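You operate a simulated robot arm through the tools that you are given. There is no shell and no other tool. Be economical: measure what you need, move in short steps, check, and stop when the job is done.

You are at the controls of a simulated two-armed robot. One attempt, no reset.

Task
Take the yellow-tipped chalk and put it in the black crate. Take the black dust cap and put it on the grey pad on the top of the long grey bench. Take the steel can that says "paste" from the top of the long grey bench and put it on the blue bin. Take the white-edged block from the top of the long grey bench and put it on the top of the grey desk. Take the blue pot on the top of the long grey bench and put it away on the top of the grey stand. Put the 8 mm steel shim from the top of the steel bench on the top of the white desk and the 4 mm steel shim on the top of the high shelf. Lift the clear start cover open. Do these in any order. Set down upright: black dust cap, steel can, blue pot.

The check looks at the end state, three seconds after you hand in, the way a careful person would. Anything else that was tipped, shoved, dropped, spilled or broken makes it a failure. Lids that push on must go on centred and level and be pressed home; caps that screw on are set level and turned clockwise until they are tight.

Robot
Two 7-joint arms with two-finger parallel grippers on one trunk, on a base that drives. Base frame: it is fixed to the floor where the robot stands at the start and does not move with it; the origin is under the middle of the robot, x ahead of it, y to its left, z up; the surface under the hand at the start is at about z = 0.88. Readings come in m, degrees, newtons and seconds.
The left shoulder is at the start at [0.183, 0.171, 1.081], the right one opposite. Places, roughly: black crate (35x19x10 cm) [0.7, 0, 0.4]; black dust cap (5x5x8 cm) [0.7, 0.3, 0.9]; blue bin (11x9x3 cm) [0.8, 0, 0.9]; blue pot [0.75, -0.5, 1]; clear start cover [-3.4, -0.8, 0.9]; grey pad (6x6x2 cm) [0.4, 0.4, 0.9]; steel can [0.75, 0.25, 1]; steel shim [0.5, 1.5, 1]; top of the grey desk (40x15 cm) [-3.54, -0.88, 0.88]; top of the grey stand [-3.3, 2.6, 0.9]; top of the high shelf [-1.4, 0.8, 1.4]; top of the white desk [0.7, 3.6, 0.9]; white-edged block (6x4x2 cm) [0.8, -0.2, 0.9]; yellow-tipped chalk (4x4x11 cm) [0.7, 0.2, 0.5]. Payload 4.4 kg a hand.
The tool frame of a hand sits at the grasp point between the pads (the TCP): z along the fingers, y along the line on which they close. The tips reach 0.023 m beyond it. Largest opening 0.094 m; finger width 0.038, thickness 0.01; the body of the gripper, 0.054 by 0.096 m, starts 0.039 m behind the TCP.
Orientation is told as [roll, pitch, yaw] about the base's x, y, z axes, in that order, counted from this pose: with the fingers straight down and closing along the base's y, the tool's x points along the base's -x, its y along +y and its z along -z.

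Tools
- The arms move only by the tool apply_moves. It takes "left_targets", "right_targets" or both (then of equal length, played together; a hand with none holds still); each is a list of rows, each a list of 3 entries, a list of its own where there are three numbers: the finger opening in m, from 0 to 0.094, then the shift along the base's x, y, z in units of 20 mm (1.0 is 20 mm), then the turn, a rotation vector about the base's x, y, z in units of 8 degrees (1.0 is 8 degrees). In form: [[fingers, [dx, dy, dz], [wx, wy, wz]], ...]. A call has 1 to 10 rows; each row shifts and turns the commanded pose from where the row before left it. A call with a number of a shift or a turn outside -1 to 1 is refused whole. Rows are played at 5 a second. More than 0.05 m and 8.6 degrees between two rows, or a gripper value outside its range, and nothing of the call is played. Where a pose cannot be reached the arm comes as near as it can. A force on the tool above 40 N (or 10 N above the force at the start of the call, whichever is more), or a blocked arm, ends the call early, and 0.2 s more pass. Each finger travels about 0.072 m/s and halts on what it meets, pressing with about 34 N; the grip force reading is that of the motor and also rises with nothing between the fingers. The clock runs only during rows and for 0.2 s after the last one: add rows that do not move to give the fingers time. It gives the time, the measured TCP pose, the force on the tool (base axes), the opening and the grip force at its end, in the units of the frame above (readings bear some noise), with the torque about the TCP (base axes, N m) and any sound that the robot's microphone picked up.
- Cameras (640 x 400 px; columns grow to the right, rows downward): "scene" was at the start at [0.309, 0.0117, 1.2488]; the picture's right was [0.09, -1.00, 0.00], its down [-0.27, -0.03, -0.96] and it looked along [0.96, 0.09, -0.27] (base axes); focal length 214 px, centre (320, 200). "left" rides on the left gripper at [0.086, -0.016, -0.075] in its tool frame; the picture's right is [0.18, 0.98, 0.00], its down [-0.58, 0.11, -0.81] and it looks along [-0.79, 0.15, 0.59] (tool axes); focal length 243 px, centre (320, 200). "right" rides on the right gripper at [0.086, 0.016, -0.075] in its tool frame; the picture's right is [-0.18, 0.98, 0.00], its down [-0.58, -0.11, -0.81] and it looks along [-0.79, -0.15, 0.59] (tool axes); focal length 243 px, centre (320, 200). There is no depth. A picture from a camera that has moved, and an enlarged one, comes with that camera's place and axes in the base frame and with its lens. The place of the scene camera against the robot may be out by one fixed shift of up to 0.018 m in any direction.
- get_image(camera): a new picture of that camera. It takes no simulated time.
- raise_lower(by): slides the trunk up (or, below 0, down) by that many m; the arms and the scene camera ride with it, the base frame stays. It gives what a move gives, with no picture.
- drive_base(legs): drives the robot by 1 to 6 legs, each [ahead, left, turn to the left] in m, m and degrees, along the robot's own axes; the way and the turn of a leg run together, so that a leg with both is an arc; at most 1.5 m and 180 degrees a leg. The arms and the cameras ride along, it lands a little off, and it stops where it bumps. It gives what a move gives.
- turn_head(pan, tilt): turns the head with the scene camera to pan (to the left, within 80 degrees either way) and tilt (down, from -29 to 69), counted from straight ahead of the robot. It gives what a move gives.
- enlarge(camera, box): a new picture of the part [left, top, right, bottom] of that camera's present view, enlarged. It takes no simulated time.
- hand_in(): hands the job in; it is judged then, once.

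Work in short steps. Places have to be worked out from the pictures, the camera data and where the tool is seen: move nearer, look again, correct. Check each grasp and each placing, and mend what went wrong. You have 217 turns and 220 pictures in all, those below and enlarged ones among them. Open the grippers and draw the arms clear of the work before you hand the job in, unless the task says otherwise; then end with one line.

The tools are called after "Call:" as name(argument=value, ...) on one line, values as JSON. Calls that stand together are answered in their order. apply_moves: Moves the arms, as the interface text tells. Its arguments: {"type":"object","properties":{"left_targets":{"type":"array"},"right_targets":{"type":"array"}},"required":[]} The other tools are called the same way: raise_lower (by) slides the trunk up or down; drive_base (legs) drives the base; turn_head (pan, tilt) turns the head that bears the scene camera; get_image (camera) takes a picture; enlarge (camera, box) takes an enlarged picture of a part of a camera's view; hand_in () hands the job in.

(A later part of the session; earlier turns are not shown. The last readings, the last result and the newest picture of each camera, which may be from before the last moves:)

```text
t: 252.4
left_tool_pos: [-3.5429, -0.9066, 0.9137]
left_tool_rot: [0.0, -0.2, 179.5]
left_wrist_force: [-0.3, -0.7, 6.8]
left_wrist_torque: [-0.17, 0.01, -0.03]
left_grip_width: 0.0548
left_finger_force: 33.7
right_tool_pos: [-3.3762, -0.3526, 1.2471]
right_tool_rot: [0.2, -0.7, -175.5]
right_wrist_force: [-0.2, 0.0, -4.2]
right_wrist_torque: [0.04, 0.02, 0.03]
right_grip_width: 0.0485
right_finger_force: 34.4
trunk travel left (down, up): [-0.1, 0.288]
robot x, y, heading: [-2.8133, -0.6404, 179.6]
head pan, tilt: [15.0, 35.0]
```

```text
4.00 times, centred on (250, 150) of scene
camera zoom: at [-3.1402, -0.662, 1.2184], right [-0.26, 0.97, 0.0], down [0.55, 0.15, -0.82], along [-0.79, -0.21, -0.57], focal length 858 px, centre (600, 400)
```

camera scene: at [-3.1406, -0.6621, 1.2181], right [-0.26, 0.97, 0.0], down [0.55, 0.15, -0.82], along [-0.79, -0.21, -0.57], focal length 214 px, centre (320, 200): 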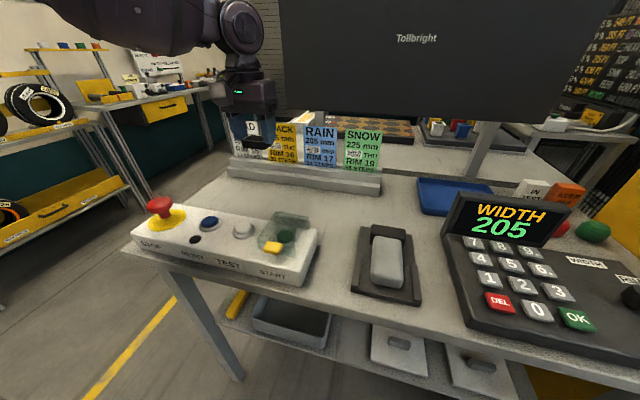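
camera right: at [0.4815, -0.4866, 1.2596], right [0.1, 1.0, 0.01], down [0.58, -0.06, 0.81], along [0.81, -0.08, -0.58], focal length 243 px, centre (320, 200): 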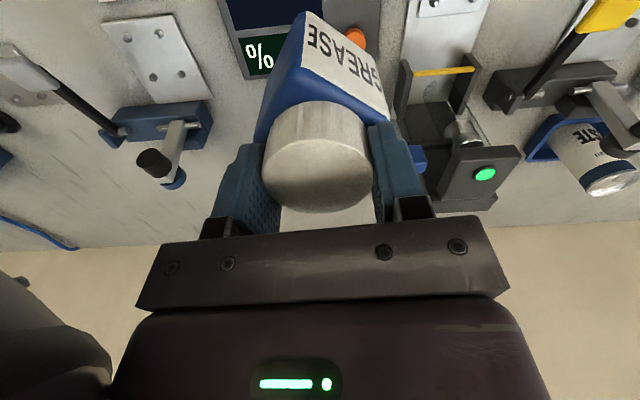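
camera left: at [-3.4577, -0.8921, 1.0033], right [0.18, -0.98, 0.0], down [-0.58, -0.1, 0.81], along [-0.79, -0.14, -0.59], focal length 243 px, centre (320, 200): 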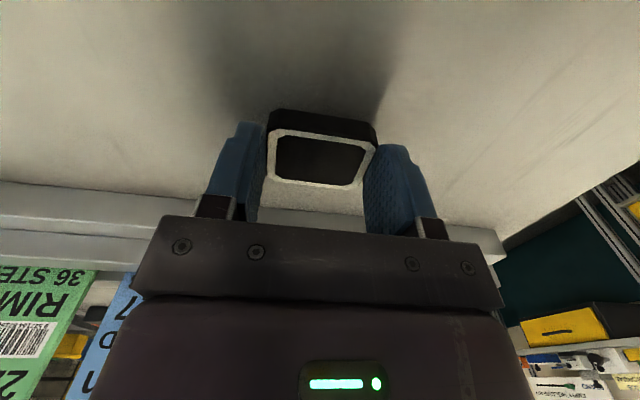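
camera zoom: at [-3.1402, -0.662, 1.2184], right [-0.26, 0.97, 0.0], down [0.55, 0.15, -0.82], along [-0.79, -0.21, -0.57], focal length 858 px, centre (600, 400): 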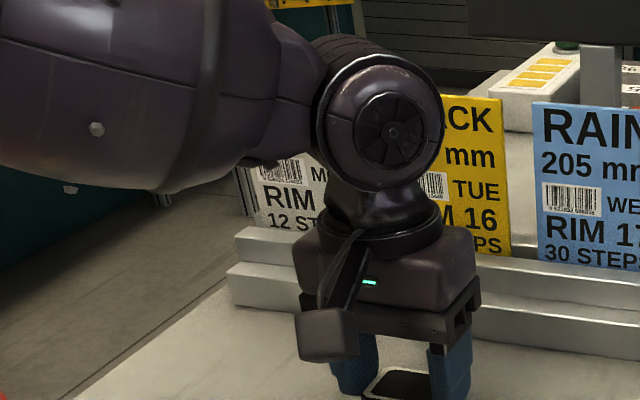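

The block touches the desk. I open and lift.

Call:
apply_moves(left_targets=[[0.06, [0, 0, 0], [0, 0, 0]], [0.075, [0, 0, 0], [0, 0, 0]], [0.09, [0, 0, 0], [0, 0, 0]], [0.09, [0, 0, 0], [0, 0, 0]], [0.09, [0, 0, 0.6], [0, 0, 0]], [0.09, [0, 0, 0.9], [0, 0, 0]], [0.09, [0, 0, 1], [0, 0, 0]], [0.09, [0, 0, 1], [0, 0, 0]], [0.09, [0.3, 0, 1], [0, 0, 0]], [0.09, [0.5, 0, 1], [0, 0, 0]]])

Call:
enlarge(camera="scene", box=[200, 150, 340, 290])

Call:
get_image(camera="left")

```text
t: 254.6
left_tool_pos: [-3.5273, -0.9072, 1.0208]
left_tool_rot: [-0.1, -0.1, 179.5]
left_wrist_force: [-0.9, 0.0, -0.6]
left_wrist_torque: [-0.03, 0.03, -0.01]
left_grip_width: 0.0899
left_finger_force: 0.0
right_tool_pos: [-3.3755, -0.352, 1.2458]
right_tool_rot: [0.1, -0.8, -175.5]
right_wrist_force: [0.5, 0.4, -2.2]
right_wrist_torque: [0.0, 0.02, -0.02]
right_grip_width: 0.0485
right_finger_force: 34.0
trunk travel left (down, up): [-0.1, 0.288]
robot x, y, heading: [-2.8121, -0.6458, 179.6]
head pan, tilt: [15.0, 35.0]
```

```text
2.86 times, centred on (270, 220) of scene
camera zoom: at [-3.1401, -0.6621, 1.2184], right [-0.26, 0.97, 0.0], down [0.55, 0.15, -0.82], along [-0.79, -0.21, -0.57], focal length 613 px, centre (463, 143)
```

zoom: 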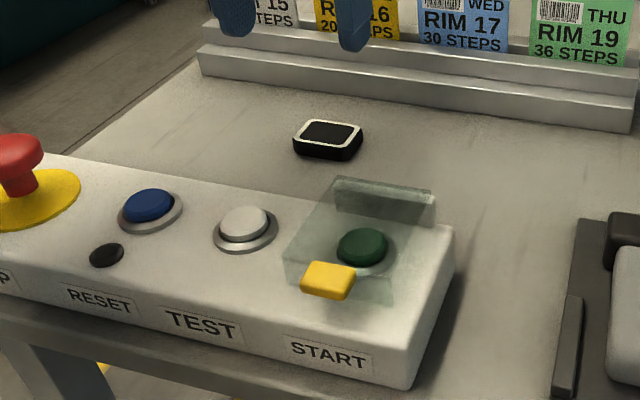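

```text
93 pictures are left
camera left: at [-3.4403, -0.8924, 1.0971], right [0.18, -0.98, 0.0], down [-0.58, -0.1, 0.81], along [-0.79, -0.14, -0.59], focal length 243 px, centre (320, 200)
```

left: 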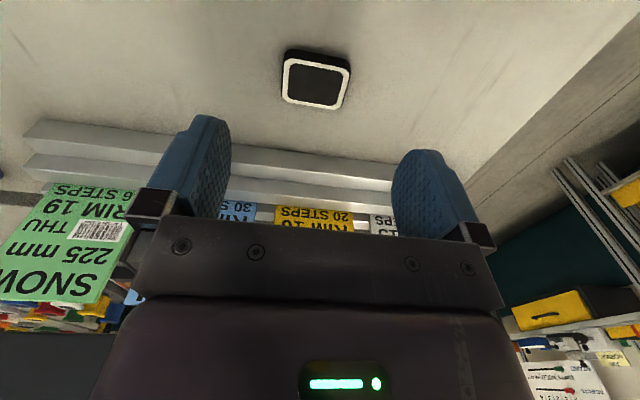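

Block is down on the desk. Next the cover: yellow tab at about (−3.35, −0.81, 0.94), hinge behind near x −3.42. I move the left hand above the tab to look.

Call:
apply_moves(left_targets=[[0.06, [0.3, 0.3, 0.8], [0, 0, 0]], [0.06, [0.9, 0.5, 0.8], [0, 0, 0]], [0.06, [0.9, 0.5, 0.5], [0, 0, 0]], [0.06, [0.9, 0.5, 0], [0, 0, 0]], [0.06, [0.9, 0.5, 0], [0, 0, 0]], [0.06, [0.9, 0.5, 0], [0, 0, 0]], [0.06, [0.9, 0.5, 0], [0, 0, 0]], [0.06, [0.9, 0.5, 0], [0, 0, 0]], [0.06, [0.9, 0.5, 0], [0, 0, 0]], [0.06, [0.9, 0.5, 0], [0, 0, 0]]])

Call:
get_image(camera="left")

```text
t: 256.8
left_tool_pos: [-3.3605, -0.8126, 1.0635]
left_tool_rot: [0.0, -0.1, 179.5]
left_wrist_force: [0.5, 0.1, 1.0]
left_wrist_torque: [0.02, -0.01, -0.02]
left_grip_width: 0.0601
left_finger_force: 0.0
right_tool_pos: [-3.3757, -0.3512, 1.2449]
right_tool_rot: [0.2, -0.5, -175.4]
right_wrist_force: [-0.2, 0.0, -3.2]
right_wrist_torque: [0.0, -0.01, 0.02]
right_grip_width: 0.0486
right_finger_force: 34.3
trunk travel left (down, up): [-0.1, 0.288]
robot x, y, heading: [-2.8142, -0.6438, 180.0]
head pan, tilt: [15.0, 35.0]
```

```text
92 pictures are left
camera left: at [-3.2738, -0.7971, 1.1388], right [0.18, -0.98, 0.0], down [-0.58, -0.1, 0.81], along [-0.8, -0.14, -0.59], focal length 243 px, centre (320, 200)
```

left: 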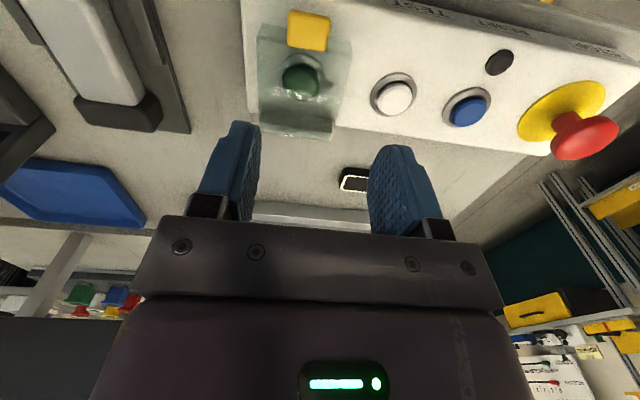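

Tab centre ≈ (−3.341, −0.802). I place the open fingers astride its outer part and come down.

Call:
apply_moves(left_targets=[[0.06, [0.9, 0.25, 0], [0, 0, 0]], [0.06, [0.8, 0.25, -0.5], [0, 0, 0]], [0.06, [0, 0, -0.8], [0, 0, 0]], [0.06, [0, 0, -0.8], [0, 0, 0]], [0.06, [0, 0, -0.8], [0, 0, 0]], [0.06, [0, 0, -0.8], [0, 0, 0]], [0.06, [0, 0, -0.5], [0, 0, 0]], [0.06, [0, 0, 0], [0, 0, 0]]])

Call:
enlarge(camera="scene", box=[200, 150, 340, 290])

Call:
get_image(camera="left")

```text
t: 258.6
left_tool_pos: [-3.3256, -0.8016, 0.9793]
left_tool_rot: [0.1, -0.1, 179.5]
left_wrist_force: [0.0, 0.0, -0.1]
left_wrist_torque: [0.01, 0.0, -0.03]
left_grip_width: 0.0598
left_finger_force: 0.0
right_tool_pos: [-3.376, -0.3519, 1.2463]
right_tool_rot: [0.3, -0.6, -175.6]
right_wrist_force: [0.1, 0.7, -3.6]
right_wrist_torque: [-0.03, 0.01, -0.01]
right_grip_width: 0.0483
right_finger_force: 33.7
trunk travel left (down, up): [-0.1, 0.288]
robot x, y, heading: [-2.8144, -0.6448, 179.7]
head pan, tilt: [15.0, 35.0]
```

```text
2.86 times, centred on (270, 220) of scene
camera zoom: at [-3.1407, -0.6621, 1.2181], right [-0.26, 0.97, 0.0], down [0.55, 0.15, -0.82], along [-0.79, -0.21, -0.57], focal length 613 px, centre (463, 143)
```

zoom: 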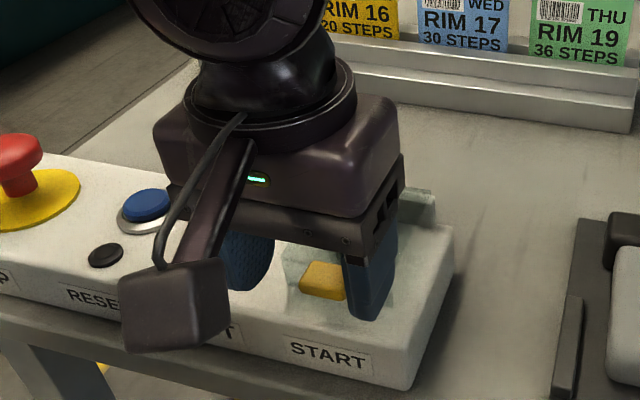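

```text
90 pictures are left
camera left: at [-3.2388, -0.7865, 1.0557], right [0.18, -0.98, 0.0], down [-0.58, -0.1, 0.81], along [-0.79, -0.14, -0.59], focal length 243 px, centre (320, 200)
```

left: 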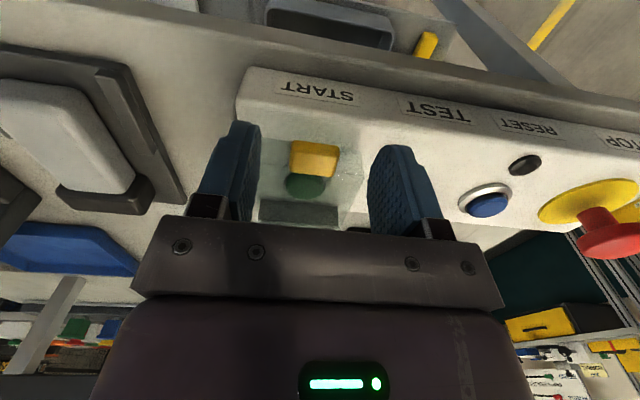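

Tab triangulates to (−3.339, −0.801, 0.952). I lower 1.7 cm and close on it.

Call:
apply_moves(left_targets=[[0.06, [-0.1, 0, -0.3], [0, 0, 0]], [0.06, [-0.1, 0, -0.3], [0, 0, 0]], [0.06, [0, 0, -0.25], [0, 0, 0]], [0.045, [0, 0, 0], [0, 0, 0]], [0.03, [0, 0, 0], [0, 0, 0]], [0.015, [0, 0, 0], [0, 0, 0]], [0.0, [0, 0, 0], [0, 0, 0]], [0.0, [0, 0, 0], [0, 0, 0]]])

Call:
get_image(camera="left")

```text
t: 260.4
left_tool_pos: [-3.3271, -0.7994, 0.9626]
left_tool_rot: [0.0, 0.0, 179.4]
left_wrist_force: [28.3, 6.5, -7.2]
left_wrist_torque: [0.23, -1.05, 0.34]
left_grip_width: 0.0273
left_finger_force: 45.4
right_tool_pos: [-3.3745, -0.3512, 1.2462]
right_tool_rot: [0.3, -0.7, -175.5]
right_wrist_force: [-0.1, 0.1, -3.8]
right_wrist_torque: [-0.01, -0.01, 0.01]
right_grip_width: 0.0483
right_finger_force: 34.0
trunk travel left (down, up): [-0.1, 0.288]
robot x, y, heading: [-2.8149, -0.6445, 180.0]
head pan, tilt: [15.0, 35.0]
```

```text
89 pictures are left
camera left: at [-3.2411, -0.7853, 1.0389], right [0.17, -0.98, 0.0], down [-0.58, -0.1, 0.81], along [-0.79, -0.14, -0.59], focal length 243 px, centre (320, 200)
```

left: 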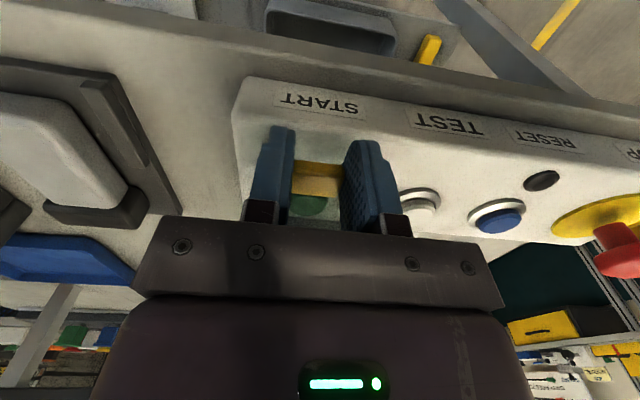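

Gripped, but pressing on the cover front. I reopen, back off 5 mm and up 5 mm, and regrip.

Call:
apply_moves(left_targets=[[0.045, [0, 0, 0], [0, 0, 0]], [0.045, [0.25, 0, 0.25], [0, 0, 0]], [0.045, [0, 0, 0], [0, 0, 0]], [0.03, [0, 0, 0], [0, 0, 0]], [0.015, [0, 0, 0], [0, 0, 0]], [0.0, [0, 0, 0], [0, 0, 0]], [0.0, [0, 0, 0], [0, 0, 0]]])

```text
t: 262.0
left_tool_pos: [-3.3271, -0.8004, 0.969]
left_tool_rot: [-0.1, -0.2, 179.4]
left_wrist_force: [-12.7, 8.3, 4.6]
left_wrist_torque: [0.15, 0.79, 0.2]
left_grip_width: 0.0273
left_finger_force: 45.2
right_tool_pos: [-3.3778, -0.3513, 1.2456]
right_tool_rot: [0.3, -0.5, -175.5]
right_wrist_force: [-1.2, 0.0, -3.2]
right_wrist_torque: [0.02, 0.0, 0.03]
right_grip_width: 0.0483
right_finger_force: 34.1
trunk travel left (down, up): [-0.1, 0.288]
robot x, y, heading: [-2.8117, -0.6434, 179.8]
head pan, tilt: [15.0, 35.0]
```

Held. I lift along the arc, first 30°.

Call:
apply_moves(left_targets=[[0.0, [-0.03, 0, 0.4], [0, 0, 0]], [0.0, [-0.1, 0, 0.6], [0, 0, 0]], [0.0, [-0.2, 0, 0.6], [0, 0, 0]], [0.0, [-0.3, 0, 0.5], [0, 0, 0]], [0.0, [0, 0, 0], [0, 0, 0]]])

Call:
enlarge(camera="scene", box=[200, 150, 340, 290])

Call:
get_image(camera="left")

```text
t: 263.2
left_tool_pos: [-3.3355, -0.7994, 1.01]
left_tool_rot: [0.0, 0.0, 179.5]
left_wrist_force: [16.9, 8.8, -6.7]
left_wrist_torque: [0.15, -1.59, 0.19]
left_grip_width: 0.0271
left_finger_force: 44.8
right_tool_pos: [-3.3743, -0.351, 1.2467]
right_tool_rot: [0.2, -0.8, -175.4]
right_wrist_force: [-0.1, -0.3, -2.1]
right_wrist_torque: [-0.01, 0.01, 0.04]
right_grip_width: 0.0485
right_finger_force: 34.1
trunk travel left (down, up): [-0.1, 0.288]
robot x, y, heading: [-2.8134, -0.6445, 179.8]
head pan, tilt: [15.0, 35.0]
```

```text
2.86 times, centred on (270, 220) of scene
camera zoom: at [-3.1395, -0.6614, 1.2184], right [-0.26, 0.97, 0.0], down [0.55, 0.15, -0.82], along [-0.79, -0.21, -0.57], focal length 613 px, centre (463, 143)
```

zoom: 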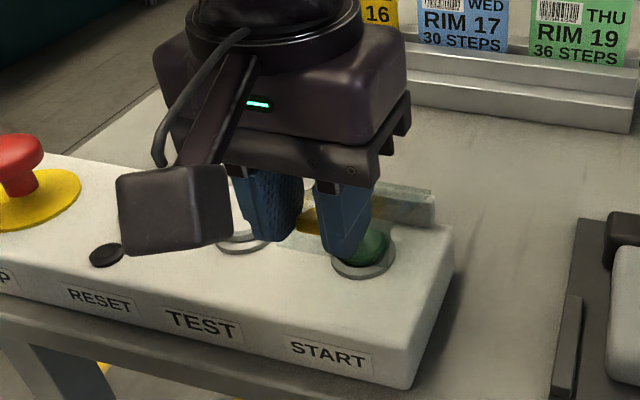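

```text
87 pictures are left
camera left: at [-3.2493, -0.785, 1.0857], right [0.17, -0.98, 0.0], down [-0.58, -0.1, 0.81], along [-0.79, -0.14, -0.59], focal length 243 px, centre (320, 200)
```

left: 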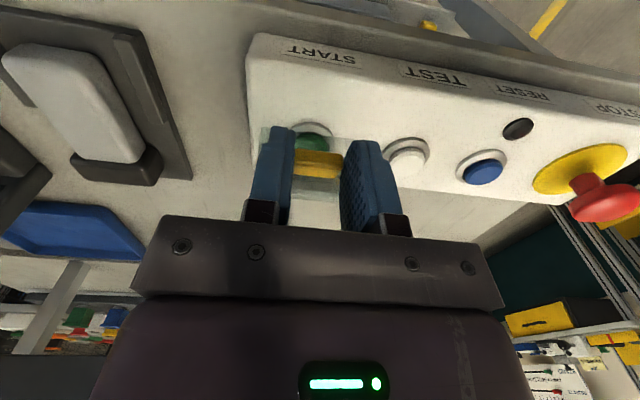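

The cover is opening. I continue the arc upward and back.

Call:
apply_moves(left_targets=[[0.0, [-0.3, 0, 0.5], [0, 0.2, 0]], [0.0, [-0.4, 0, 0.5], [0, 0.2, 0]], [0.0, [-0.45, 0, 0.4], [0, 0.2, 0]], [0.0, [-0.5, 0, 0.35], [0, 0.2, 0]], [0.0, [0, 0, 0], [0, 0, 0]]])

Call:
enlarge(camera="scene", box=[200, 150, 340, 290])

Call:
get_image(camera="left")

```text
t: 264.4
left_tool_pos: [-3.3678, -0.8007, 1.0455]
left_tool_rot: [0.1, -6.6, 179.4]
left_wrist_force: [16.3, 3.2, 4.8]
left_wrist_torque: [-0.04, -1.32, 0.19]
left_grip_width: 0.0272
left_finger_force: 45.0
right_tool_pos: [-3.3746, -0.3521, 1.247]
right_tool_rot: [0.2, -0.9, -175.5]
right_wrist_force: [0.6, -0.4, -3.8]
right_wrist_torque: [-0.02, 0.04, 0.0]
right_grip_width: 0.0486
right_finger_force: 34.0
trunk travel left (down, up): [-0.1, 0.288]
robot x, y, heading: [-2.8084, -0.6431, 179.6]
head pan, tilt: [15.0, 35.0]
```

```text
2.86 times, centred on (270, 220) of scene
camera zoom: at [-3.1388, -0.6618, 1.2188], right [-0.26, 0.97, 0.0], down [0.55, 0.15, -0.82], along [-0.79, -0.21, -0.57], focal length 613 px, centre (463, 143)
```

zoom: 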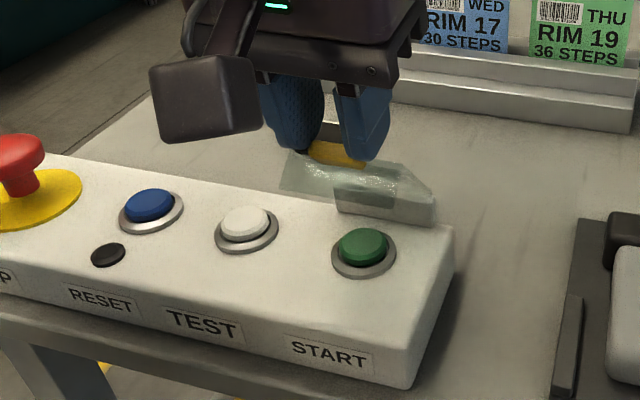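

```text
85 pictures are left
camera left: at [-3.2744, -0.7849, 1.1108], right [0.17, -0.98, -0.02], down [-0.49, -0.1, 0.87], along [-0.86, -0.14, -0.5], focal length 243 px, centre (320, 200)
```

left: 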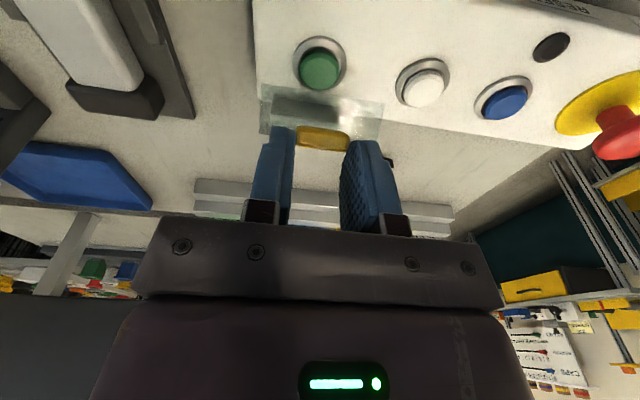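

Open about 60°. Continue over the top.

Call:
apply_moves(left_targets=[[0.0, [-0.5, 0, 0.3], [0, 0, 0]], [0.0, [-0.5, 0, 0.25], [0, 0, 0]], [0.0, [-0.5, 0, 0.2], [0, 0, 0]], [0.0, [-0.55, 0, 0.1], [0, 0, 0]], [0.0, [-0.55, 0, 0.05], [0, 0, 0]], [0.0, [-0.55, 0, 0], [0, 0, 0]], [0.0, [-0.5, 0, -0.1], [0, 0, 0]], [0.0, [-0.4, 0, -0.1], [0, 0, 0]], [0.0, [0, 0, 0], [0, 0, 0]]])

Call:
enlarge(camera="scene", box=[200, 130, 340, 270])

Call:
get_image(camera="left")

```text
t: 266.4
left_tool_pos: [-3.4507, -0.7995, 1.0627]
left_tool_rot: [0.1, -6.7, 179.5]
left_wrist_force: [7.4, 7.0, 18.4]
left_wrist_torque: [0.13, -1.22, 0.04]
left_grip_width: 0.0273
left_finger_force: 44.7
right_tool_pos: [-3.3744, -0.3501, 1.2473]
right_tool_rot: [0.3, -0.8, -175.5]
right_wrist_force: [-0.2, -0.7, -3.3]
right_wrist_torque: [-0.01, 0.02, -0.04]
right_grip_width: 0.0483
right_finger_force: 34.3
trunk travel left (down, up): [-0.1, 0.288]
robot x, y, heading: [-2.8123, -0.6429, 180.1]
head pan, tilt: [15.0, 35.0]
```

```text
2.86 times, centred on (270, 200) of scene
camera zoom: at [-3.1388, -0.6609, 1.2189], right [-0.26, 0.97, 0.0], down [0.55, 0.15, -0.82], along [-0.79, -0.21, -0.57], focal length 613 px, centre (463, 200)
```

zoom: 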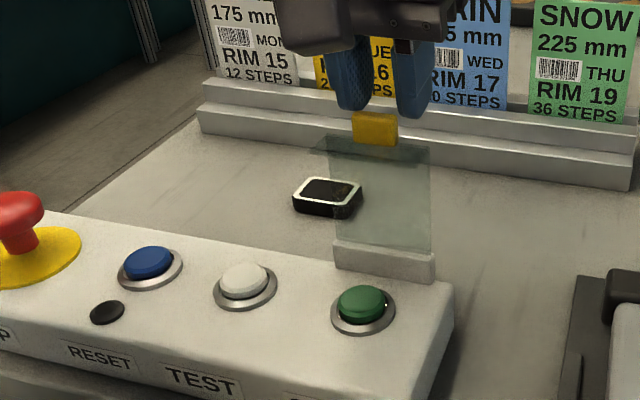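

```text
83 pictures are left
camera left: at [-3.3558, -0.785, 1.1272], right [0.17, -0.98, -0.02], down [-0.48, -0.1, 0.87], along [-0.86, -0.14, -0.49], focal length 243 px, centre (320, 200)
```

left: 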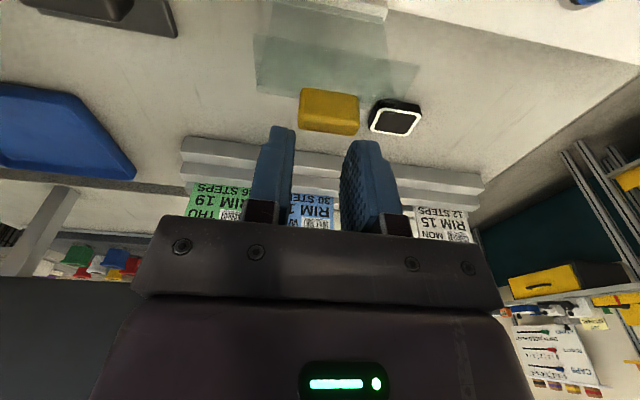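

Nearly vertical. I push further back past vertical and then release.

Call:
apply_moves(left_targets=[[0.0, [-0.5, 0, -0.15], [0, 0, 0]], [0.0, [-0.5, 0, -0.2], [0, 0, 0]], [0.0, [-0.5, 0, -0.25], [0, 0, 0]], [0.0, [0, 0, 0], [0, 0, 0]]])

Call:
enlarge(camera="scene", box=[200, 130, 340, 270])

```text
t: 267.4
left_tool_pos: [-3.4809, -0.8002, 1.0471]
left_tool_rot: [0.1, -6.5, 179.5]
left_wrist_force: [8.1, 8.6, 12.8]
left_wrist_torque: [0.13, -0.98, 0.11]
left_grip_width: 0.0272
left_finger_force: 45.3
right_tool_pos: [-3.3745, -0.3511, 1.2454]
right_tool_rot: [0.3, -0.7, -175.5]
right_wrist_force: [0.1, -0.1, -3.7]
right_wrist_torque: [-0.03, 0.02, 0.03]
right_grip_width: 0.0484
right_finger_force: 34.3
trunk travel left (down, up): [-0.1, 0.288]
robot x, y, heading: [-2.8156, -0.6436, 179.8]
head pan, tilt: [15.0, 35.0]
```

```text
2.86 times, centred on (270, 200) of scene
camera zoom: at [-3.1393, -0.661, 1.2184], right [-0.26, 0.97, 0.0], down [0.55, 0.15, -0.82], along [-0.79, -0.21, -0.57], focal length 613 px, centre (463, 200)
```

zoom: 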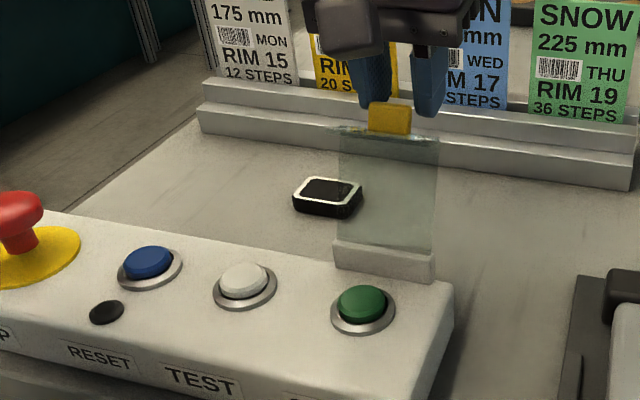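

The tab is now behind the hinge line. I release and rise.

Call:
apply_moves(left_targets=[[0.045, [0, 0, 0], [0, 0, 0]], [0.06, [0, 0, 0], [0, 0, 0]], [0.06, [0, 0, 0.5], [0, 0, 0]], [0.06, [0, 0, 1], [0, 0, 0]], [0.06, [0, 0, 1], [0, -0.4, 0]], [0.06, [0, 0, 1], [0, -0.4, 0]], [0.06, [0.5, 0, 1], [0, 0, 0]], [0.06, [1, 0, 0.5], [0, 0, 0]], [0.06, [1, 0, 0], [0, 0, 0]], [0.06, [1, 0, 0], [0, 0, 0]]])

Call:
enlarge(camera="scene", box=[160, 90, 400, 290])

```text
t: 269.6
left_tool_pos: [-3.4091, -0.8094, 1.1496]
left_tool_rot: [0.0, -0.1, 179.5]
left_wrist_force: [0.6, 0.1, 0.6]
left_wrist_torque: [-0.01, 0.0, -0.04]
left_grip_width: 0.0598
left_finger_force: 0.1
left hand out of reach, approached as far as the arm can: row 6
right_tool_pos: [-3.3755, -0.3524, 1.2457]
right_tool_rot: [0.1, -0.8, -175.6]
right_wrist_force: [0.3, -0.2, -3.1]
right_wrist_torque: [0.0, 0.04, 0.01]
right_grip_width: 0.0483
right_finger_force: 33.9
trunk travel left (down, up): [-0.1, 0.288]
robot x, y, heading: [-2.8142, -0.6411, 179.8]
head pan, tilt: [15.0, 35.0]
```

```text
2.00 times, centred on (280, 190) of scene
camera zoom: at [-3.1402, -0.6621, 1.2183], right [-0.26, 0.97, 0.0], down [0.55, 0.15, -0.82], along [-0.79, -0.21, -0.57], focal length 429 px, centre (400, 220)
```

zoom: 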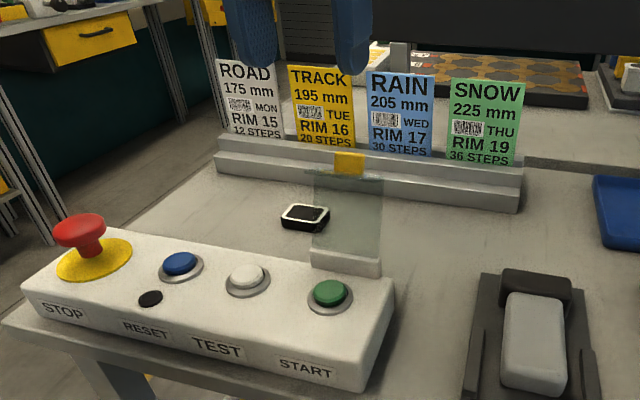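

Cover stays open. Next the pot to the grey stand at (−3.3, 2.6). I tuck the left hand, back off, and look to the right.

Call:
apply_moves(left_targets=[[0.06, [1, -0.3, 0.5], [0, 0, 0]], [0.06, [1, -0.3, 0.5], [0, 0, 0]], [0.06, [1, -0.3, 0.5], [0, 0, 0]], [0.06, [0, -0.3, 0], [0, 0, 0]]])

Call:
drive_base(legs=[[-0.45, 0, 0]])

Call:
turn_head(pan=-70, tilt=20)

Call:
get_image(camera="scene")

```text
t: 270.6
left_tool_pos: [-3.3512, -0.8311, 1.1766]
left_tool_rot: [-0.1, 0.1, 179.5]
left_wrist_force: [-0.5, 0.6, -0.3]
left_wrist_torque: [0.02, -0.01, 0.0]
left_grip_width: 0.0603
left_finger_force: 0.2
right_tool_pos: [-3.3774, -0.353, 1.2453]
right_tool_rot: [0.1, -0.7, -175.6]
right_wrist_force: [-0.2, 0.2, -3.7]
right_wrist_torque: [-0.02, 0.03, -0.01]
right_grip_width: 0.0483
right_finger_force: 34.0
trunk travel left (down, up): [-0.1, 0.288]
robot x, y, heading: [-2.8118, -0.6435, 179.8]
head pan, tilt: [15.0, 35.0]
```

```text
t: 273.2
left_tool_pos: [-2.9114, -0.8325, 1.1767]
left_tool_rot: [0.1, 0.0, 179.3]
left_wrist_force: [-0.3, -0.8, 0.8]
left_wrist_torque: [-0.04, 0.01, -0.02]
left_grip_width: 0.06
left_finger_force: 0.0
right_tool_pos: [-2.9352, -0.351, 1.2468]
right_tool_rot: [0.1, -0.7, -175.8]
right_wrist_force: [-0.6, -0.2, -2.6]
right_wrist_torque: [-0.01, 0.03, 0.0]
right_grip_width: 0.0486
right_finger_force: 34.7
trunk travel left (down, up): [-0.1, 0.288]
robot x, y, heading: [-2.3682, -0.6453, 179.4]
head pan, tilt: [15.0, 35.0]
```

```text
t: 274.8
left_tool_pos: [-2.9121, -0.8311, 1.177]
left_tool_rot: [0.0, 0.0, 179.2]
left_wrist_force: [0.3, -0.9, 0.7]
left_wrist_torque: [0.0, -0.01, 0.0]
left_grip_width: 0.0602
left_finger_force: 0.1
right_tool_pos: [-2.934, -0.351, 1.2459]
right_tool_rot: [0.3, -0.7, -175.8]
right_wrist_force: [-0.7, 0.1, -3.6]
right_wrist_torque: [0.01, 0.02, -0.04]
right_grip_width: 0.0486
right_finger_force: 34.2
trunk travel left (down, up): [-0.1, 0.288]
robot x, y, heading: [-2.3735, -0.6458, 179.7]
head pan, tilt: [-70.0, 20.0]
```

```text
80 pictures are left
camera scene: at [-2.6458, -0.5533, 1.2418], right [0.94, 0.33, 0.0], down [0.11, -0.32, -0.94], along [-0.31, 0.89, -0.34], focal length 214 px, centre (320, 200)
```

scene: 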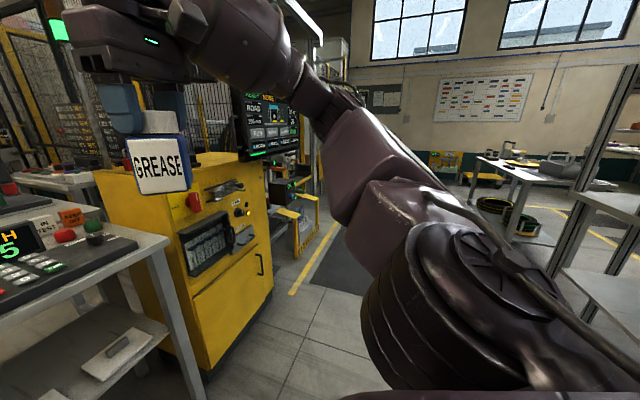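

I turn to face +y and drive up the aisle.

Call:
drive_base(legs=[[0.05, 0, 0], [0, 0, -90], [1.2, 0, 0]])

Call:
turn_head(pan=15, tilt=20)

Call:
get_image(camera="scene")

```text
t: 285.4
left_tool_pos: [-2.5369, 1.1152, 1.178]
left_tool_rot: [0.0, 0.0, 87.0]
left_wrist_force: [-0.2, 0.2, -1.1]
left_wrist_torque: [-0.02, -0.02, -0.01]
left_grip_width: 0.0602
left_finger_force: 0.2
right_tool_pos: [-2.0567, 1.1189, 1.2455]
right_tool_rot: [0.2, -0.6, 92.0]
right_wrist_force: [0.0, -0.1, -3.1]
right_wrist_torque: [-0.02, 0.02, 0.01]
right_grip_width: 0.0484
right_finger_force: 33.9
trunk travel left (down, up): [-0.1, 0.288]
robot x, y, heading: [-2.3773, 0.5684, 87.5]
head pan, tilt: [-70.0, 20.0]
```

```text
t: 287.0
left_tool_pos: [-2.5363, 1.1148, 1.1774]
left_tool_rot: [0.0, 0.0, 87.0]
left_wrist_force: [-0.1, -0.6, 0.2]
left_wrist_torque: [-0.01, 0.01, 0.02]
left_grip_width: 0.0602
left_finger_force: 0.0
right_tool_pos: [-2.0566, 1.1195, 1.2457]
right_tool_rot: [0.1, -0.6, 92.0]
right_wrist_force: [0.1, -0.2, -3.3]
right_wrist_torque: [-0.03, 0.03, -0.01]
right_grip_width: 0.0484
right_finger_force: 33.7
trunk travel left (down, up): [-0.1, 0.288]
robot x, y, heading: [-2.3706, 0.5708, 87.4]
head pan, tilt: [15.0, 20.0]
```

```text
79 pictures are left
camera scene: at [-2.3939, 0.8919, 1.2418], right [0.98, 0.21, 0.0], down [0.07, -0.33, -0.94], along [-0.2, 0.92, -0.34], focal length 214 px, centre (320, 200)
```

scene: 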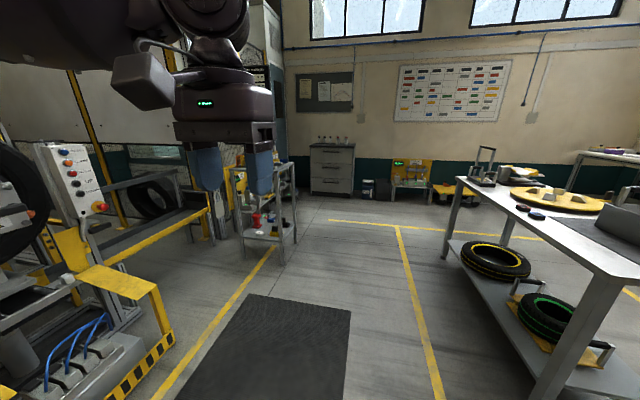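

The grey stand is the small trolley ahead left. I drive closer and look at it.

Call:
drive_base(legs=[[1.3, 0.0, 2.5]])

Call:
turn_head(pan=60, tilt=25)

Call:
get_image(camera="scene")

```text
t: 293.6
left_tool_pos: [-2.5346, 2.4183, 1.1783]
left_tool_rot: [0.0, 0.1, 89.9]
left_wrist_force: [0.0, -0.3, -0.3]
left_wrist_torque: [0.01, -0.03, 0.01]
left_grip_width: 0.0599
left_finger_force: 0.1
right_tool_pos: [-2.055, 2.4474, 1.2463]
right_tool_rot: [0.3, -0.6, 95.0]
right_wrist_force: [0.7, 0.7, -2.8]
right_wrist_torque: [0.0, 0.01, 0.0]
right_grip_width: 0.0482
right_finger_force: 34.9
trunk travel left (down, up): [-0.1, 0.288]
robot x, y, heading: [-2.3429, 1.886, 90.1]
head pan, tilt: [15.0, 20.0]
```

```text
t: 294.7
left_tool_pos: [-2.5353, 2.4195, 1.1779]
left_tool_rot: [0.1, 0.0, 89.9]
left_wrist_force: [-0.1, -0.8, -0.5]
left_wrist_torque: [0.0, 0.03, 0.01]
left_grip_width: 0.0601
left_finger_force: 0.0
right_tool_pos: [-2.0547, 2.448, 1.2449]
right_tool_rot: [0.2, -0.6, 94.9]
right_wrist_force: [0.0, -0.1, -2.6]
right_wrist_torque: [-0.01, -0.02, 0.0]
right_grip_width: 0.0485
right_finger_force: 34.2
trunk travel left (down, up): [-0.1, 0.288]
robot x, y, heading: [-2.3437, 1.8756, 90.2]
head pan, tilt: [60.0, 25.0]
```

```text
78 pictures are left
camera scene: at [-2.4371, 2.1601, 1.2338], right [0.5, 0.87, 0.0], down [0.37, -0.21, -0.91], along [-0.79, 0.45, -0.42], focal length 214 px, centre (320, 200)
```

scene: 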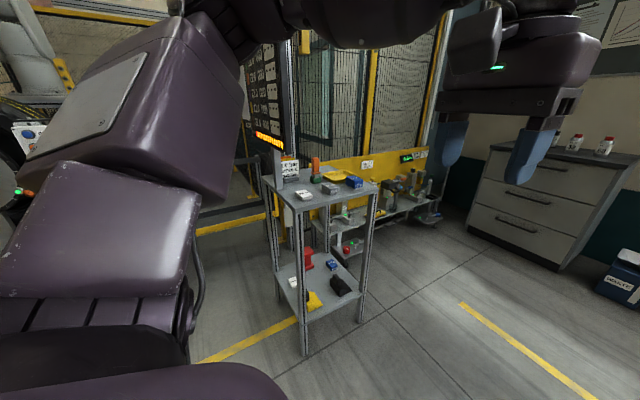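

The stand's top spans about x −3.04…−3.4, y 2.41…2.79. I drive up alongside and turn to face it.

Call:
drive_base(legs=[[0.5, 0, 0], [0, 0, 90]])

Call:
turn_head(pan=-15, tilt=35)

Call:
get_image(camera="scene")

```text
t: 301.3
left_tool_pos: [-2.8894, 2.2001, 1.1776]
left_tool_rot: [0.0, 0.1, 177.5]
left_wrist_force: [-0.2, -0.1, -0.6]
left_wrist_torque: [0.02, 0.02, 0.0]
left_grip_width: 0.0601
left_finger_force: 0.0
right_tool_pos: [-2.8967, 2.6803, 1.2458]
right_tool_rot: [0.3, -0.6, -177.6]
right_wrist_force: [0.3, 0.2, -2.7]
right_wrist_torque: [-0.04, 0.03, 0.0]
right_grip_width: 0.0485
right_finger_force: 34.0
trunk travel left (down, up): [-0.1, 0.288]
robot x, y, heading: [-2.3446, 2.3664, 177.9]
head pan, tilt: [60.0, 25.0]
```

```text
t: 302.8
left_tool_pos: [-2.8887, 2.2005, 1.1779]
left_tool_rot: [0.0, 0.0, 177.3]
left_wrist_force: [0.6, -0.4, -0.4]
left_wrist_torque: [0.0, 0.0, -0.02]
left_grip_width: 0.0599
left_finger_force: 0.0
right_tool_pos: [-2.8949, 2.6813, 1.247]
right_tool_rot: [0.2, -0.7, -177.5]
right_wrist_force: [-0.2, -1.0, -3.3]
right_wrist_torque: [0.0, 0.04, 0.05]
right_grip_width: 0.0486
right_finger_force: 33.9
trunk travel left (down, up): [-0.1, 0.288]
robot x, y, heading: [-2.3418, 2.372, 177.7]
head pan, tilt: [-15.0, 35.0]
```

```text
77 pictures are left
camera scene: at [-2.6699, 2.4074, 1.218], right [0.3, 0.96, 0.0], down [0.55, -0.17, -0.82], along [-0.78, 0.24, -0.57], focal length 214 px, centre (320, 200)
```

scene: 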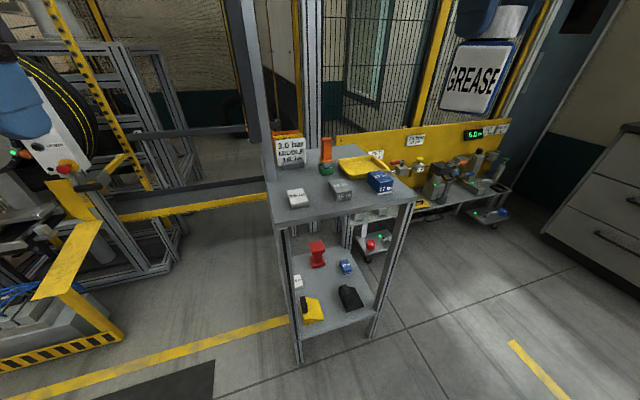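

I zoom in on the stand top to choose a free spot.

Call:
enlarge(camera="scene", box=[240, 120, 440, 240])

```text
3.20 times, centred on (340, 180) of scene
camera zoom: at [-2.6699, 2.4074, 1.218], right [0.3, 0.96, 0.0], down [0.55, -0.17, -0.82], along [-0.78, 0.24, -0.57], focal length 686 px, centre (256, 264)
```

zoom: 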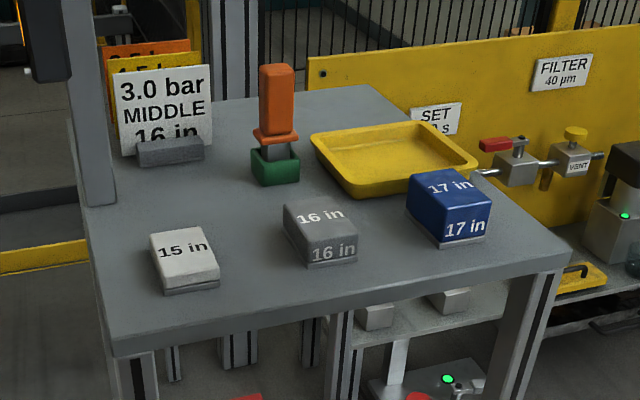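

I choose a spot at about (−3.195, 2.527), between the 15 in block, the sign and the peg. I drive 0.22 m closer and bring the pot over it.

Call:
drive_base(legs=[[0.22, 0, 0]])

Call:
apply_moves(right_targets=[[0.0, [-0.3, -0.5, 0], [0, 0, 0]], [0.0, [-0.4, -0.8, 0], [0, 0, 0]], [0.0, [-0.4, -0.8, 0], [0, 0, 0]], [0.0, [-0.4, -0.8, -0.2], [0, 0, 0]], [0.0, [-0.4, -0.8, -0.5], [0, 0, 0]], [0.0, [-0.4, -0.8, -0.8], [0, 0, 0]], [0.0, [-0.4, -0.8, -0.8], [0, 0, 0]], [0.0, [-0.3, -0.6, -0.8], [0, 0, 0]], [0.0, [0, 0, -0.5], [0, 0, 0]], [0.0, [0, 0, 0], [0, 0, 0]]])

Call:
get_image(camera="right")

Call:
get_image(camera="scene")

```text
t: 304.5
left_tool_pos: [-3.1106, 2.2099, 1.1781]
left_tool_rot: [0.0, -0.1, 177.3]
left_wrist_force: [-0.5, 0.8, 0.1]
left_wrist_torque: [0.0, 0.0, -0.02]
left_grip_width: 0.0602
left_finger_force: 0.1
right_tool_pos: [-3.1187, 2.6915, 1.2459]
right_tool_rot: [0.3, -0.7, -177.7]
right_wrist_force: [-0.8, 0.2, -2.6]
right_wrist_torque: [-0.03, 0.0, 0.02]
right_grip_width: 0.0486
right_finger_force: 34.3
trunk travel left (down, up): [-0.1, 0.288]
robot x, y, heading: [-2.5656, 2.3754, 177.5]
head pan, tilt: [-15.0, 35.0]
```

```text
t: 306.7
left_tool_pos: [-3.1118, 2.21, 1.1772]
left_tool_rot: [0.1, -0.1, 177.3]
left_wrist_force: [0.3, -0.6, -0.3]
left_wrist_torque: [-0.02, 0.0, 0.01]
left_grip_width: 0.06
left_finger_force: 0.0
right_tool_pos: [-3.1786, 2.5735, 1.1743]
right_tool_rot: [0.1, -0.6, -177.7]
right_wrist_force: [1.0, 0.1, -3.2]
right_wrist_torque: [-0.04, 0.0, -0.01]
right_grip_width: 0.0482
right_finger_force: 33.6
trunk travel left (down, up): [-0.1, 0.288]
robot x, y, heading: [-2.5614, 2.3781, 177.8]
head pan, tilt: [-15.0, 35.0]
```

```text
75 pictures are left
camera right: at [-3.0903, 2.5589, 1.2473], right [-0.14, -0.99, 0.01], down [-0.58, 0.09, 0.81], along [-0.8, 0.11, -0.58], focal length 243 px, centre (320, 200)
```

right: 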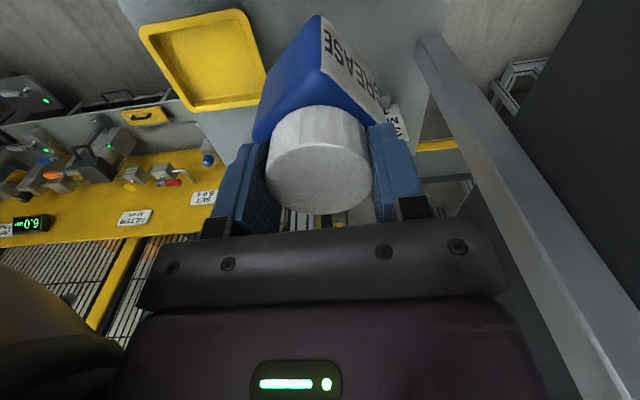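

```text
74 pictures are left
camera scene: at [-2.8924, 2.417, 1.2181], right [0.3, 0.95, 0.0], down [0.55, -0.17, -0.82], along [-0.78, 0.24, -0.57], focal length 214 px, centre (320, 200)
```

scene: 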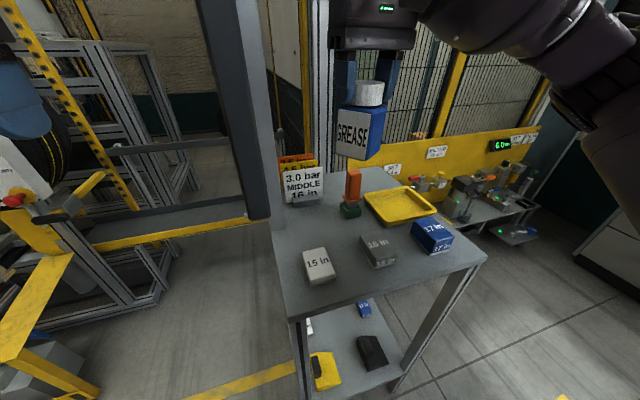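

A slightly safer spot is (−3.205, 2.54), clear of the tall post. I move there and descend part-way.

Call:
apply_moves(right_targets=[[0.0, [-0.5, -0.6, -0.3], [0, 0, 0]], [0.0, [-0.5, -0.6, -0.6], [0, 0, 0]], [0.0, [-0.35, -0.45, -0.8], [0, 0, 0]], [0.0, [0, 0, -0.8], [0, 0, 0]], [0.0, [0, 0, -0.8], [0, 0, 0]], [0.0, [0, 0, -0.8], [0, 0, 0]], [0.0, [0, 0, -0.8], [0, 0, 0]], [0.0, [0, 0, -0.8], [0, 0, 0]], [0.0, [0, 0, -0.6], [0, 0, 0]], [0.0, [0, 0, 0], [0, 0, 0]]])

Call:
enlarge(camera="scene", box=[240, 120, 480, 320])

Call:
get_image(camera="right")

```text
t: 308.9
left_tool_pos: [-3.1122, 2.2106, 1.1775]
left_tool_rot: [0.0, -0.1, 177.3]
left_wrist_force: [0.6, 0.4, -0.8]
left_wrist_torque: [0.02, 0.01, 0.02]
left_grip_width: 0.0602
left_finger_force: 0.0
right_tool_pos: [-3.204, 2.5395, 1.047]
right_tool_rot: [0.2, -0.4, -177.7]
right_wrist_force: [-0.7, 0.7, -4.2]
right_wrist_torque: [0.05, -0.01, 0.0]
right_grip_width: 0.0484
right_finger_force: 33.7
trunk travel left (down, up): [-0.1, 0.288]
robot x, y, heading: [-2.5655, 2.3803, 177.6]
head pan, tilt: [-15.0, 35.0]
```

```text
2.00 times, centred on (360, 220) of scene
camera zoom: at [-2.8924, 2.4171, 1.2181], right [0.3, 0.95, 0.0], down [0.55, -0.17, -0.82], along [-0.78, 0.24, -0.57], focal length 429 px, centre (240, 160)
```

zoom: 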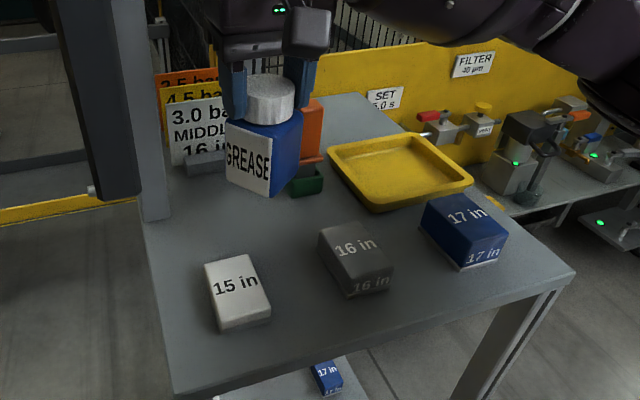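

```text
72 pictures are left
camera right: at [-3.1163, 2.526, 1.1208], right [-0.15, -0.99, 0.01], down [-0.58, 0.09, 0.81], along [-0.8, 0.11, -0.58], focal length 243 px, centre (320, 200)
```

right: 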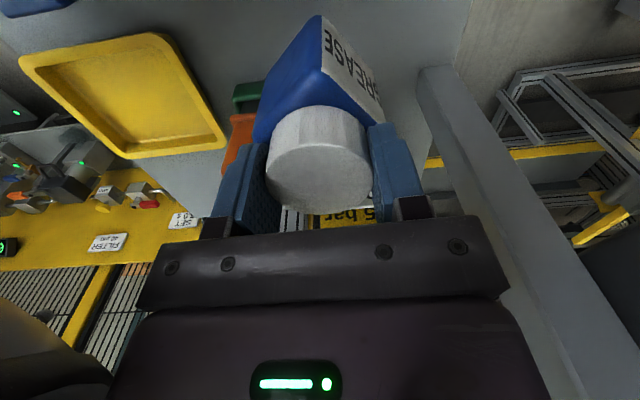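

The peg is close to the right finger, so I shift 1.4 cm nearer and 1 cm left, then lower toward the surface.

Call:
apply_moves(right_targets=[[0.0, [0.35, -0.25, 0], [0, 0, 0]], [0.0, [0.35, -0.23, -0.3], [0, 0, 0]], [0.0, [0, 0, -0.5], [0, 0, 0]], [0.0, [0, 0, -0.5], [0, 0, 0]], [0.0, [0, 0, -0.4], [0, 0, 0]], [0.0, [0, 0, 0], [0, 0, 0]]])

Call:
enlarge(camera="scene", box=[240, 120, 480, 320])

```text
t: 310.3
left_tool_pos: [-3.1113, 2.2106, 1.1777]
left_tool_rot: [0.0, 0.0, 177.3]
left_wrist_force: [0.5, 0.2, -0.5]
left_wrist_torque: [0.01, 0.01, 0.03]
left_grip_width: 0.06
left_finger_force: 0.1
right_tool_pos: [-3.1899, 2.5313, 1.0135]
right_tool_rot: [0.2, -0.5, -177.7]
right_wrist_force: [-0.5, 1.2, -3.3]
right_wrist_torque: [-0.02, -0.03, 0.01]
right_grip_width: 0.0479
right_finger_force: 33.7
trunk travel left (down, up): [-0.1, 0.288]
robot x, y, heading: [-2.5637, 2.3747, 177.5]
head pan, tilt: [-15.0, 35.0]
```

```text
2.00 times, centred on (360, 220) of scene
camera zoom: at [-2.8925, 2.4171, 1.218], right [0.3, 0.95, 0.0], down [0.55, -0.17, -0.82], along [-0.78, 0.24, -0.57], focal length 429 px, centre (240, 160)
```

zoom: 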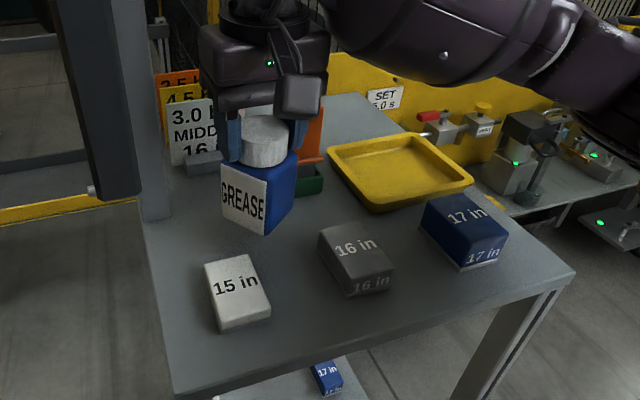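

Good spot. Lower in small steps to contact.

Call:
apply_moves(right_targets=[[0.0, [0, 0, -0.2], [0, 0, 0]], [0.0, [0, 0, -0.2], [0, 0, 0]], [0.0, [0, 0, -0.1], [0, 0, 0]], [0.0, [0, 0, 0], [0, 0, 0]]])

Call:
apply_moves(right_targets=[[0.0, [0, 0, -0.1], [0, 0, 0]], [0.0, [0, 0, -0.1], [0, 0, 0]], [0.0, [0, 0, 0], [0, 0, 0]]])

```text
t: 311.3
left_tool_pos: [-3.1106, 2.2107, 1.1766]
left_tool_rot: [0.0, 0.0, 177.3]
left_wrist_force: [0.0, 0.0, 0.0]
left_wrist_torque: [-0.01, 0.02, -0.01]
left_grip_width: 0.06
left_finger_force: 0.0
right_tool_pos: [-3.1903, 2.5306, 1.0028]
right_tool_rot: [0.2, -0.6, -177.6]
right_wrist_force: [0.2, 0.1, -2.8]
right_wrist_torque: [-0.01, 0.01, 0.0]
right_grip_width: 0.0478
right_finger_force: 33.9
trunk travel left (down, up): [-0.1, 0.288]
robot x, y, heading: [-2.5674, 2.3764, 177.4]
head pan, tilt: [-15.0, 35.0]
```

```text
t: 312.1
left_tool_pos: [-3.1115, 2.2101, 1.1775]
left_tool_rot: [-0.1, 0.0, 177.3]
left_wrist_force: [-1.0, -0.9, 0.2]
left_wrist_torque: [-0.03, 0.0, 0.03]
left_grip_width: 0.06
left_finger_force: 0.1
right_tool_pos: [-3.191, 2.5303, 1.0007]
right_tool_rot: [0.2, -0.6, -177.8]
right_wrist_force: [0.3, -0.2, -3.8]
right_wrist_torque: [-0.02, 0.04, -0.02]
right_grip_width: 0.0481
right_finger_force: 34.5
trunk travel left (down, up): [-0.1, 0.288]
robot x, y, heading: [-2.564, 2.3794, 177.5]
head pan, tilt: [-15.0, 35.0]
```

Call:
apply_moves(right_targets=[[0.0, [0, 0, -0.1], [0, 0, 0]], [0.0, [0, 0, -0.1], [0, 0, 0]], [0.0, [0, 0, 0], [0, 0, 0]]])

Call:
apply_moves(right_targets=[[0.0, [0, 0, -0.1], [0, 0, 0]], [0.0, [0, 0, -0.1], [0, 0, 0]], [0.0, [0, 0, 0], [0, 0, 0]]])

Call:
enlarge(camera="scene", box=[260, 150, 420, 290])

```text
t: 312.9
left_tool_pos: [-3.1111, 2.2107, 1.1768]
left_tool_rot: [0.0, 0.0, 177.3]
left_wrist_force: [-0.1, 1.3, -0.4]
left_wrist_torque: [0.0, -0.01, -0.01]
left_grip_width: 0.06
left_finger_force: 0.0
right_tool_pos: [-3.1901, 2.5295, 0.9948]
right_tool_rot: [0.2, -0.6, -177.6]
right_wrist_force: [-0.1, 0.2, -3.4]
right_wrist_torque: [-0.01, 0.0, 0.02]
right_grip_width: 0.048
right_finger_force: 33.8
trunk travel left (down, up): [-0.1, 0.288]
robot x, y, heading: [-2.5639, 2.3778, 177.7]
head pan, tilt: [-15.0, 35.0]
```

```text
t: 313.7
left_tool_pos: [-3.1117, 2.2114, 1.1785]
left_tool_rot: [0.1, 0.0, 177.4]
left_wrist_force: [0.2, -0.3, 0.0]
left_wrist_torque: [0.01, 0.02, 0.01]
left_grip_width: 0.0598
left_finger_force: 0.0
right_tool_pos: [-3.1911, 2.5303, 0.992]
right_tool_rot: [0.2, -0.6, -177.7]
right_wrist_force: [0.2, 0.9, -3.3]
right_wrist_torque: [-0.01, -0.03, 0.02]
right_grip_width: 0.0484
right_finger_force: 34.2
trunk travel left (down, up): [-0.1, 0.288]
robot x, y, heading: [-2.5653, 2.3774, 177.6]
head pan, tilt: [-15.0, 35.0]
```

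```text
2.86 times, centred on (340, 220) of scene
camera zoom: at [-2.8926, 2.4171, 1.218], right [0.3, 0.95, 0.0], down [0.55, -0.17, -0.82], along [-0.78, 0.24, -0.57], focal length 613 px, centre (263, 143)
```

zoom: 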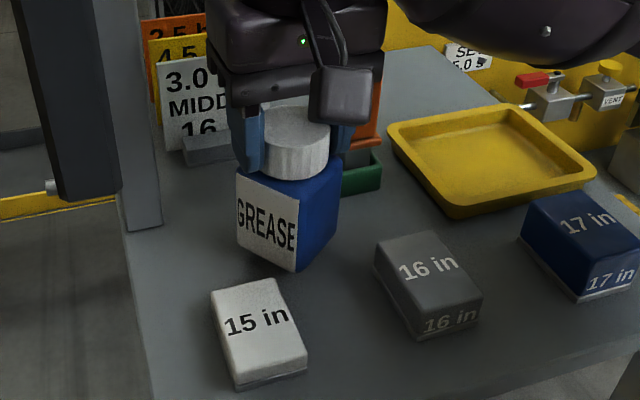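

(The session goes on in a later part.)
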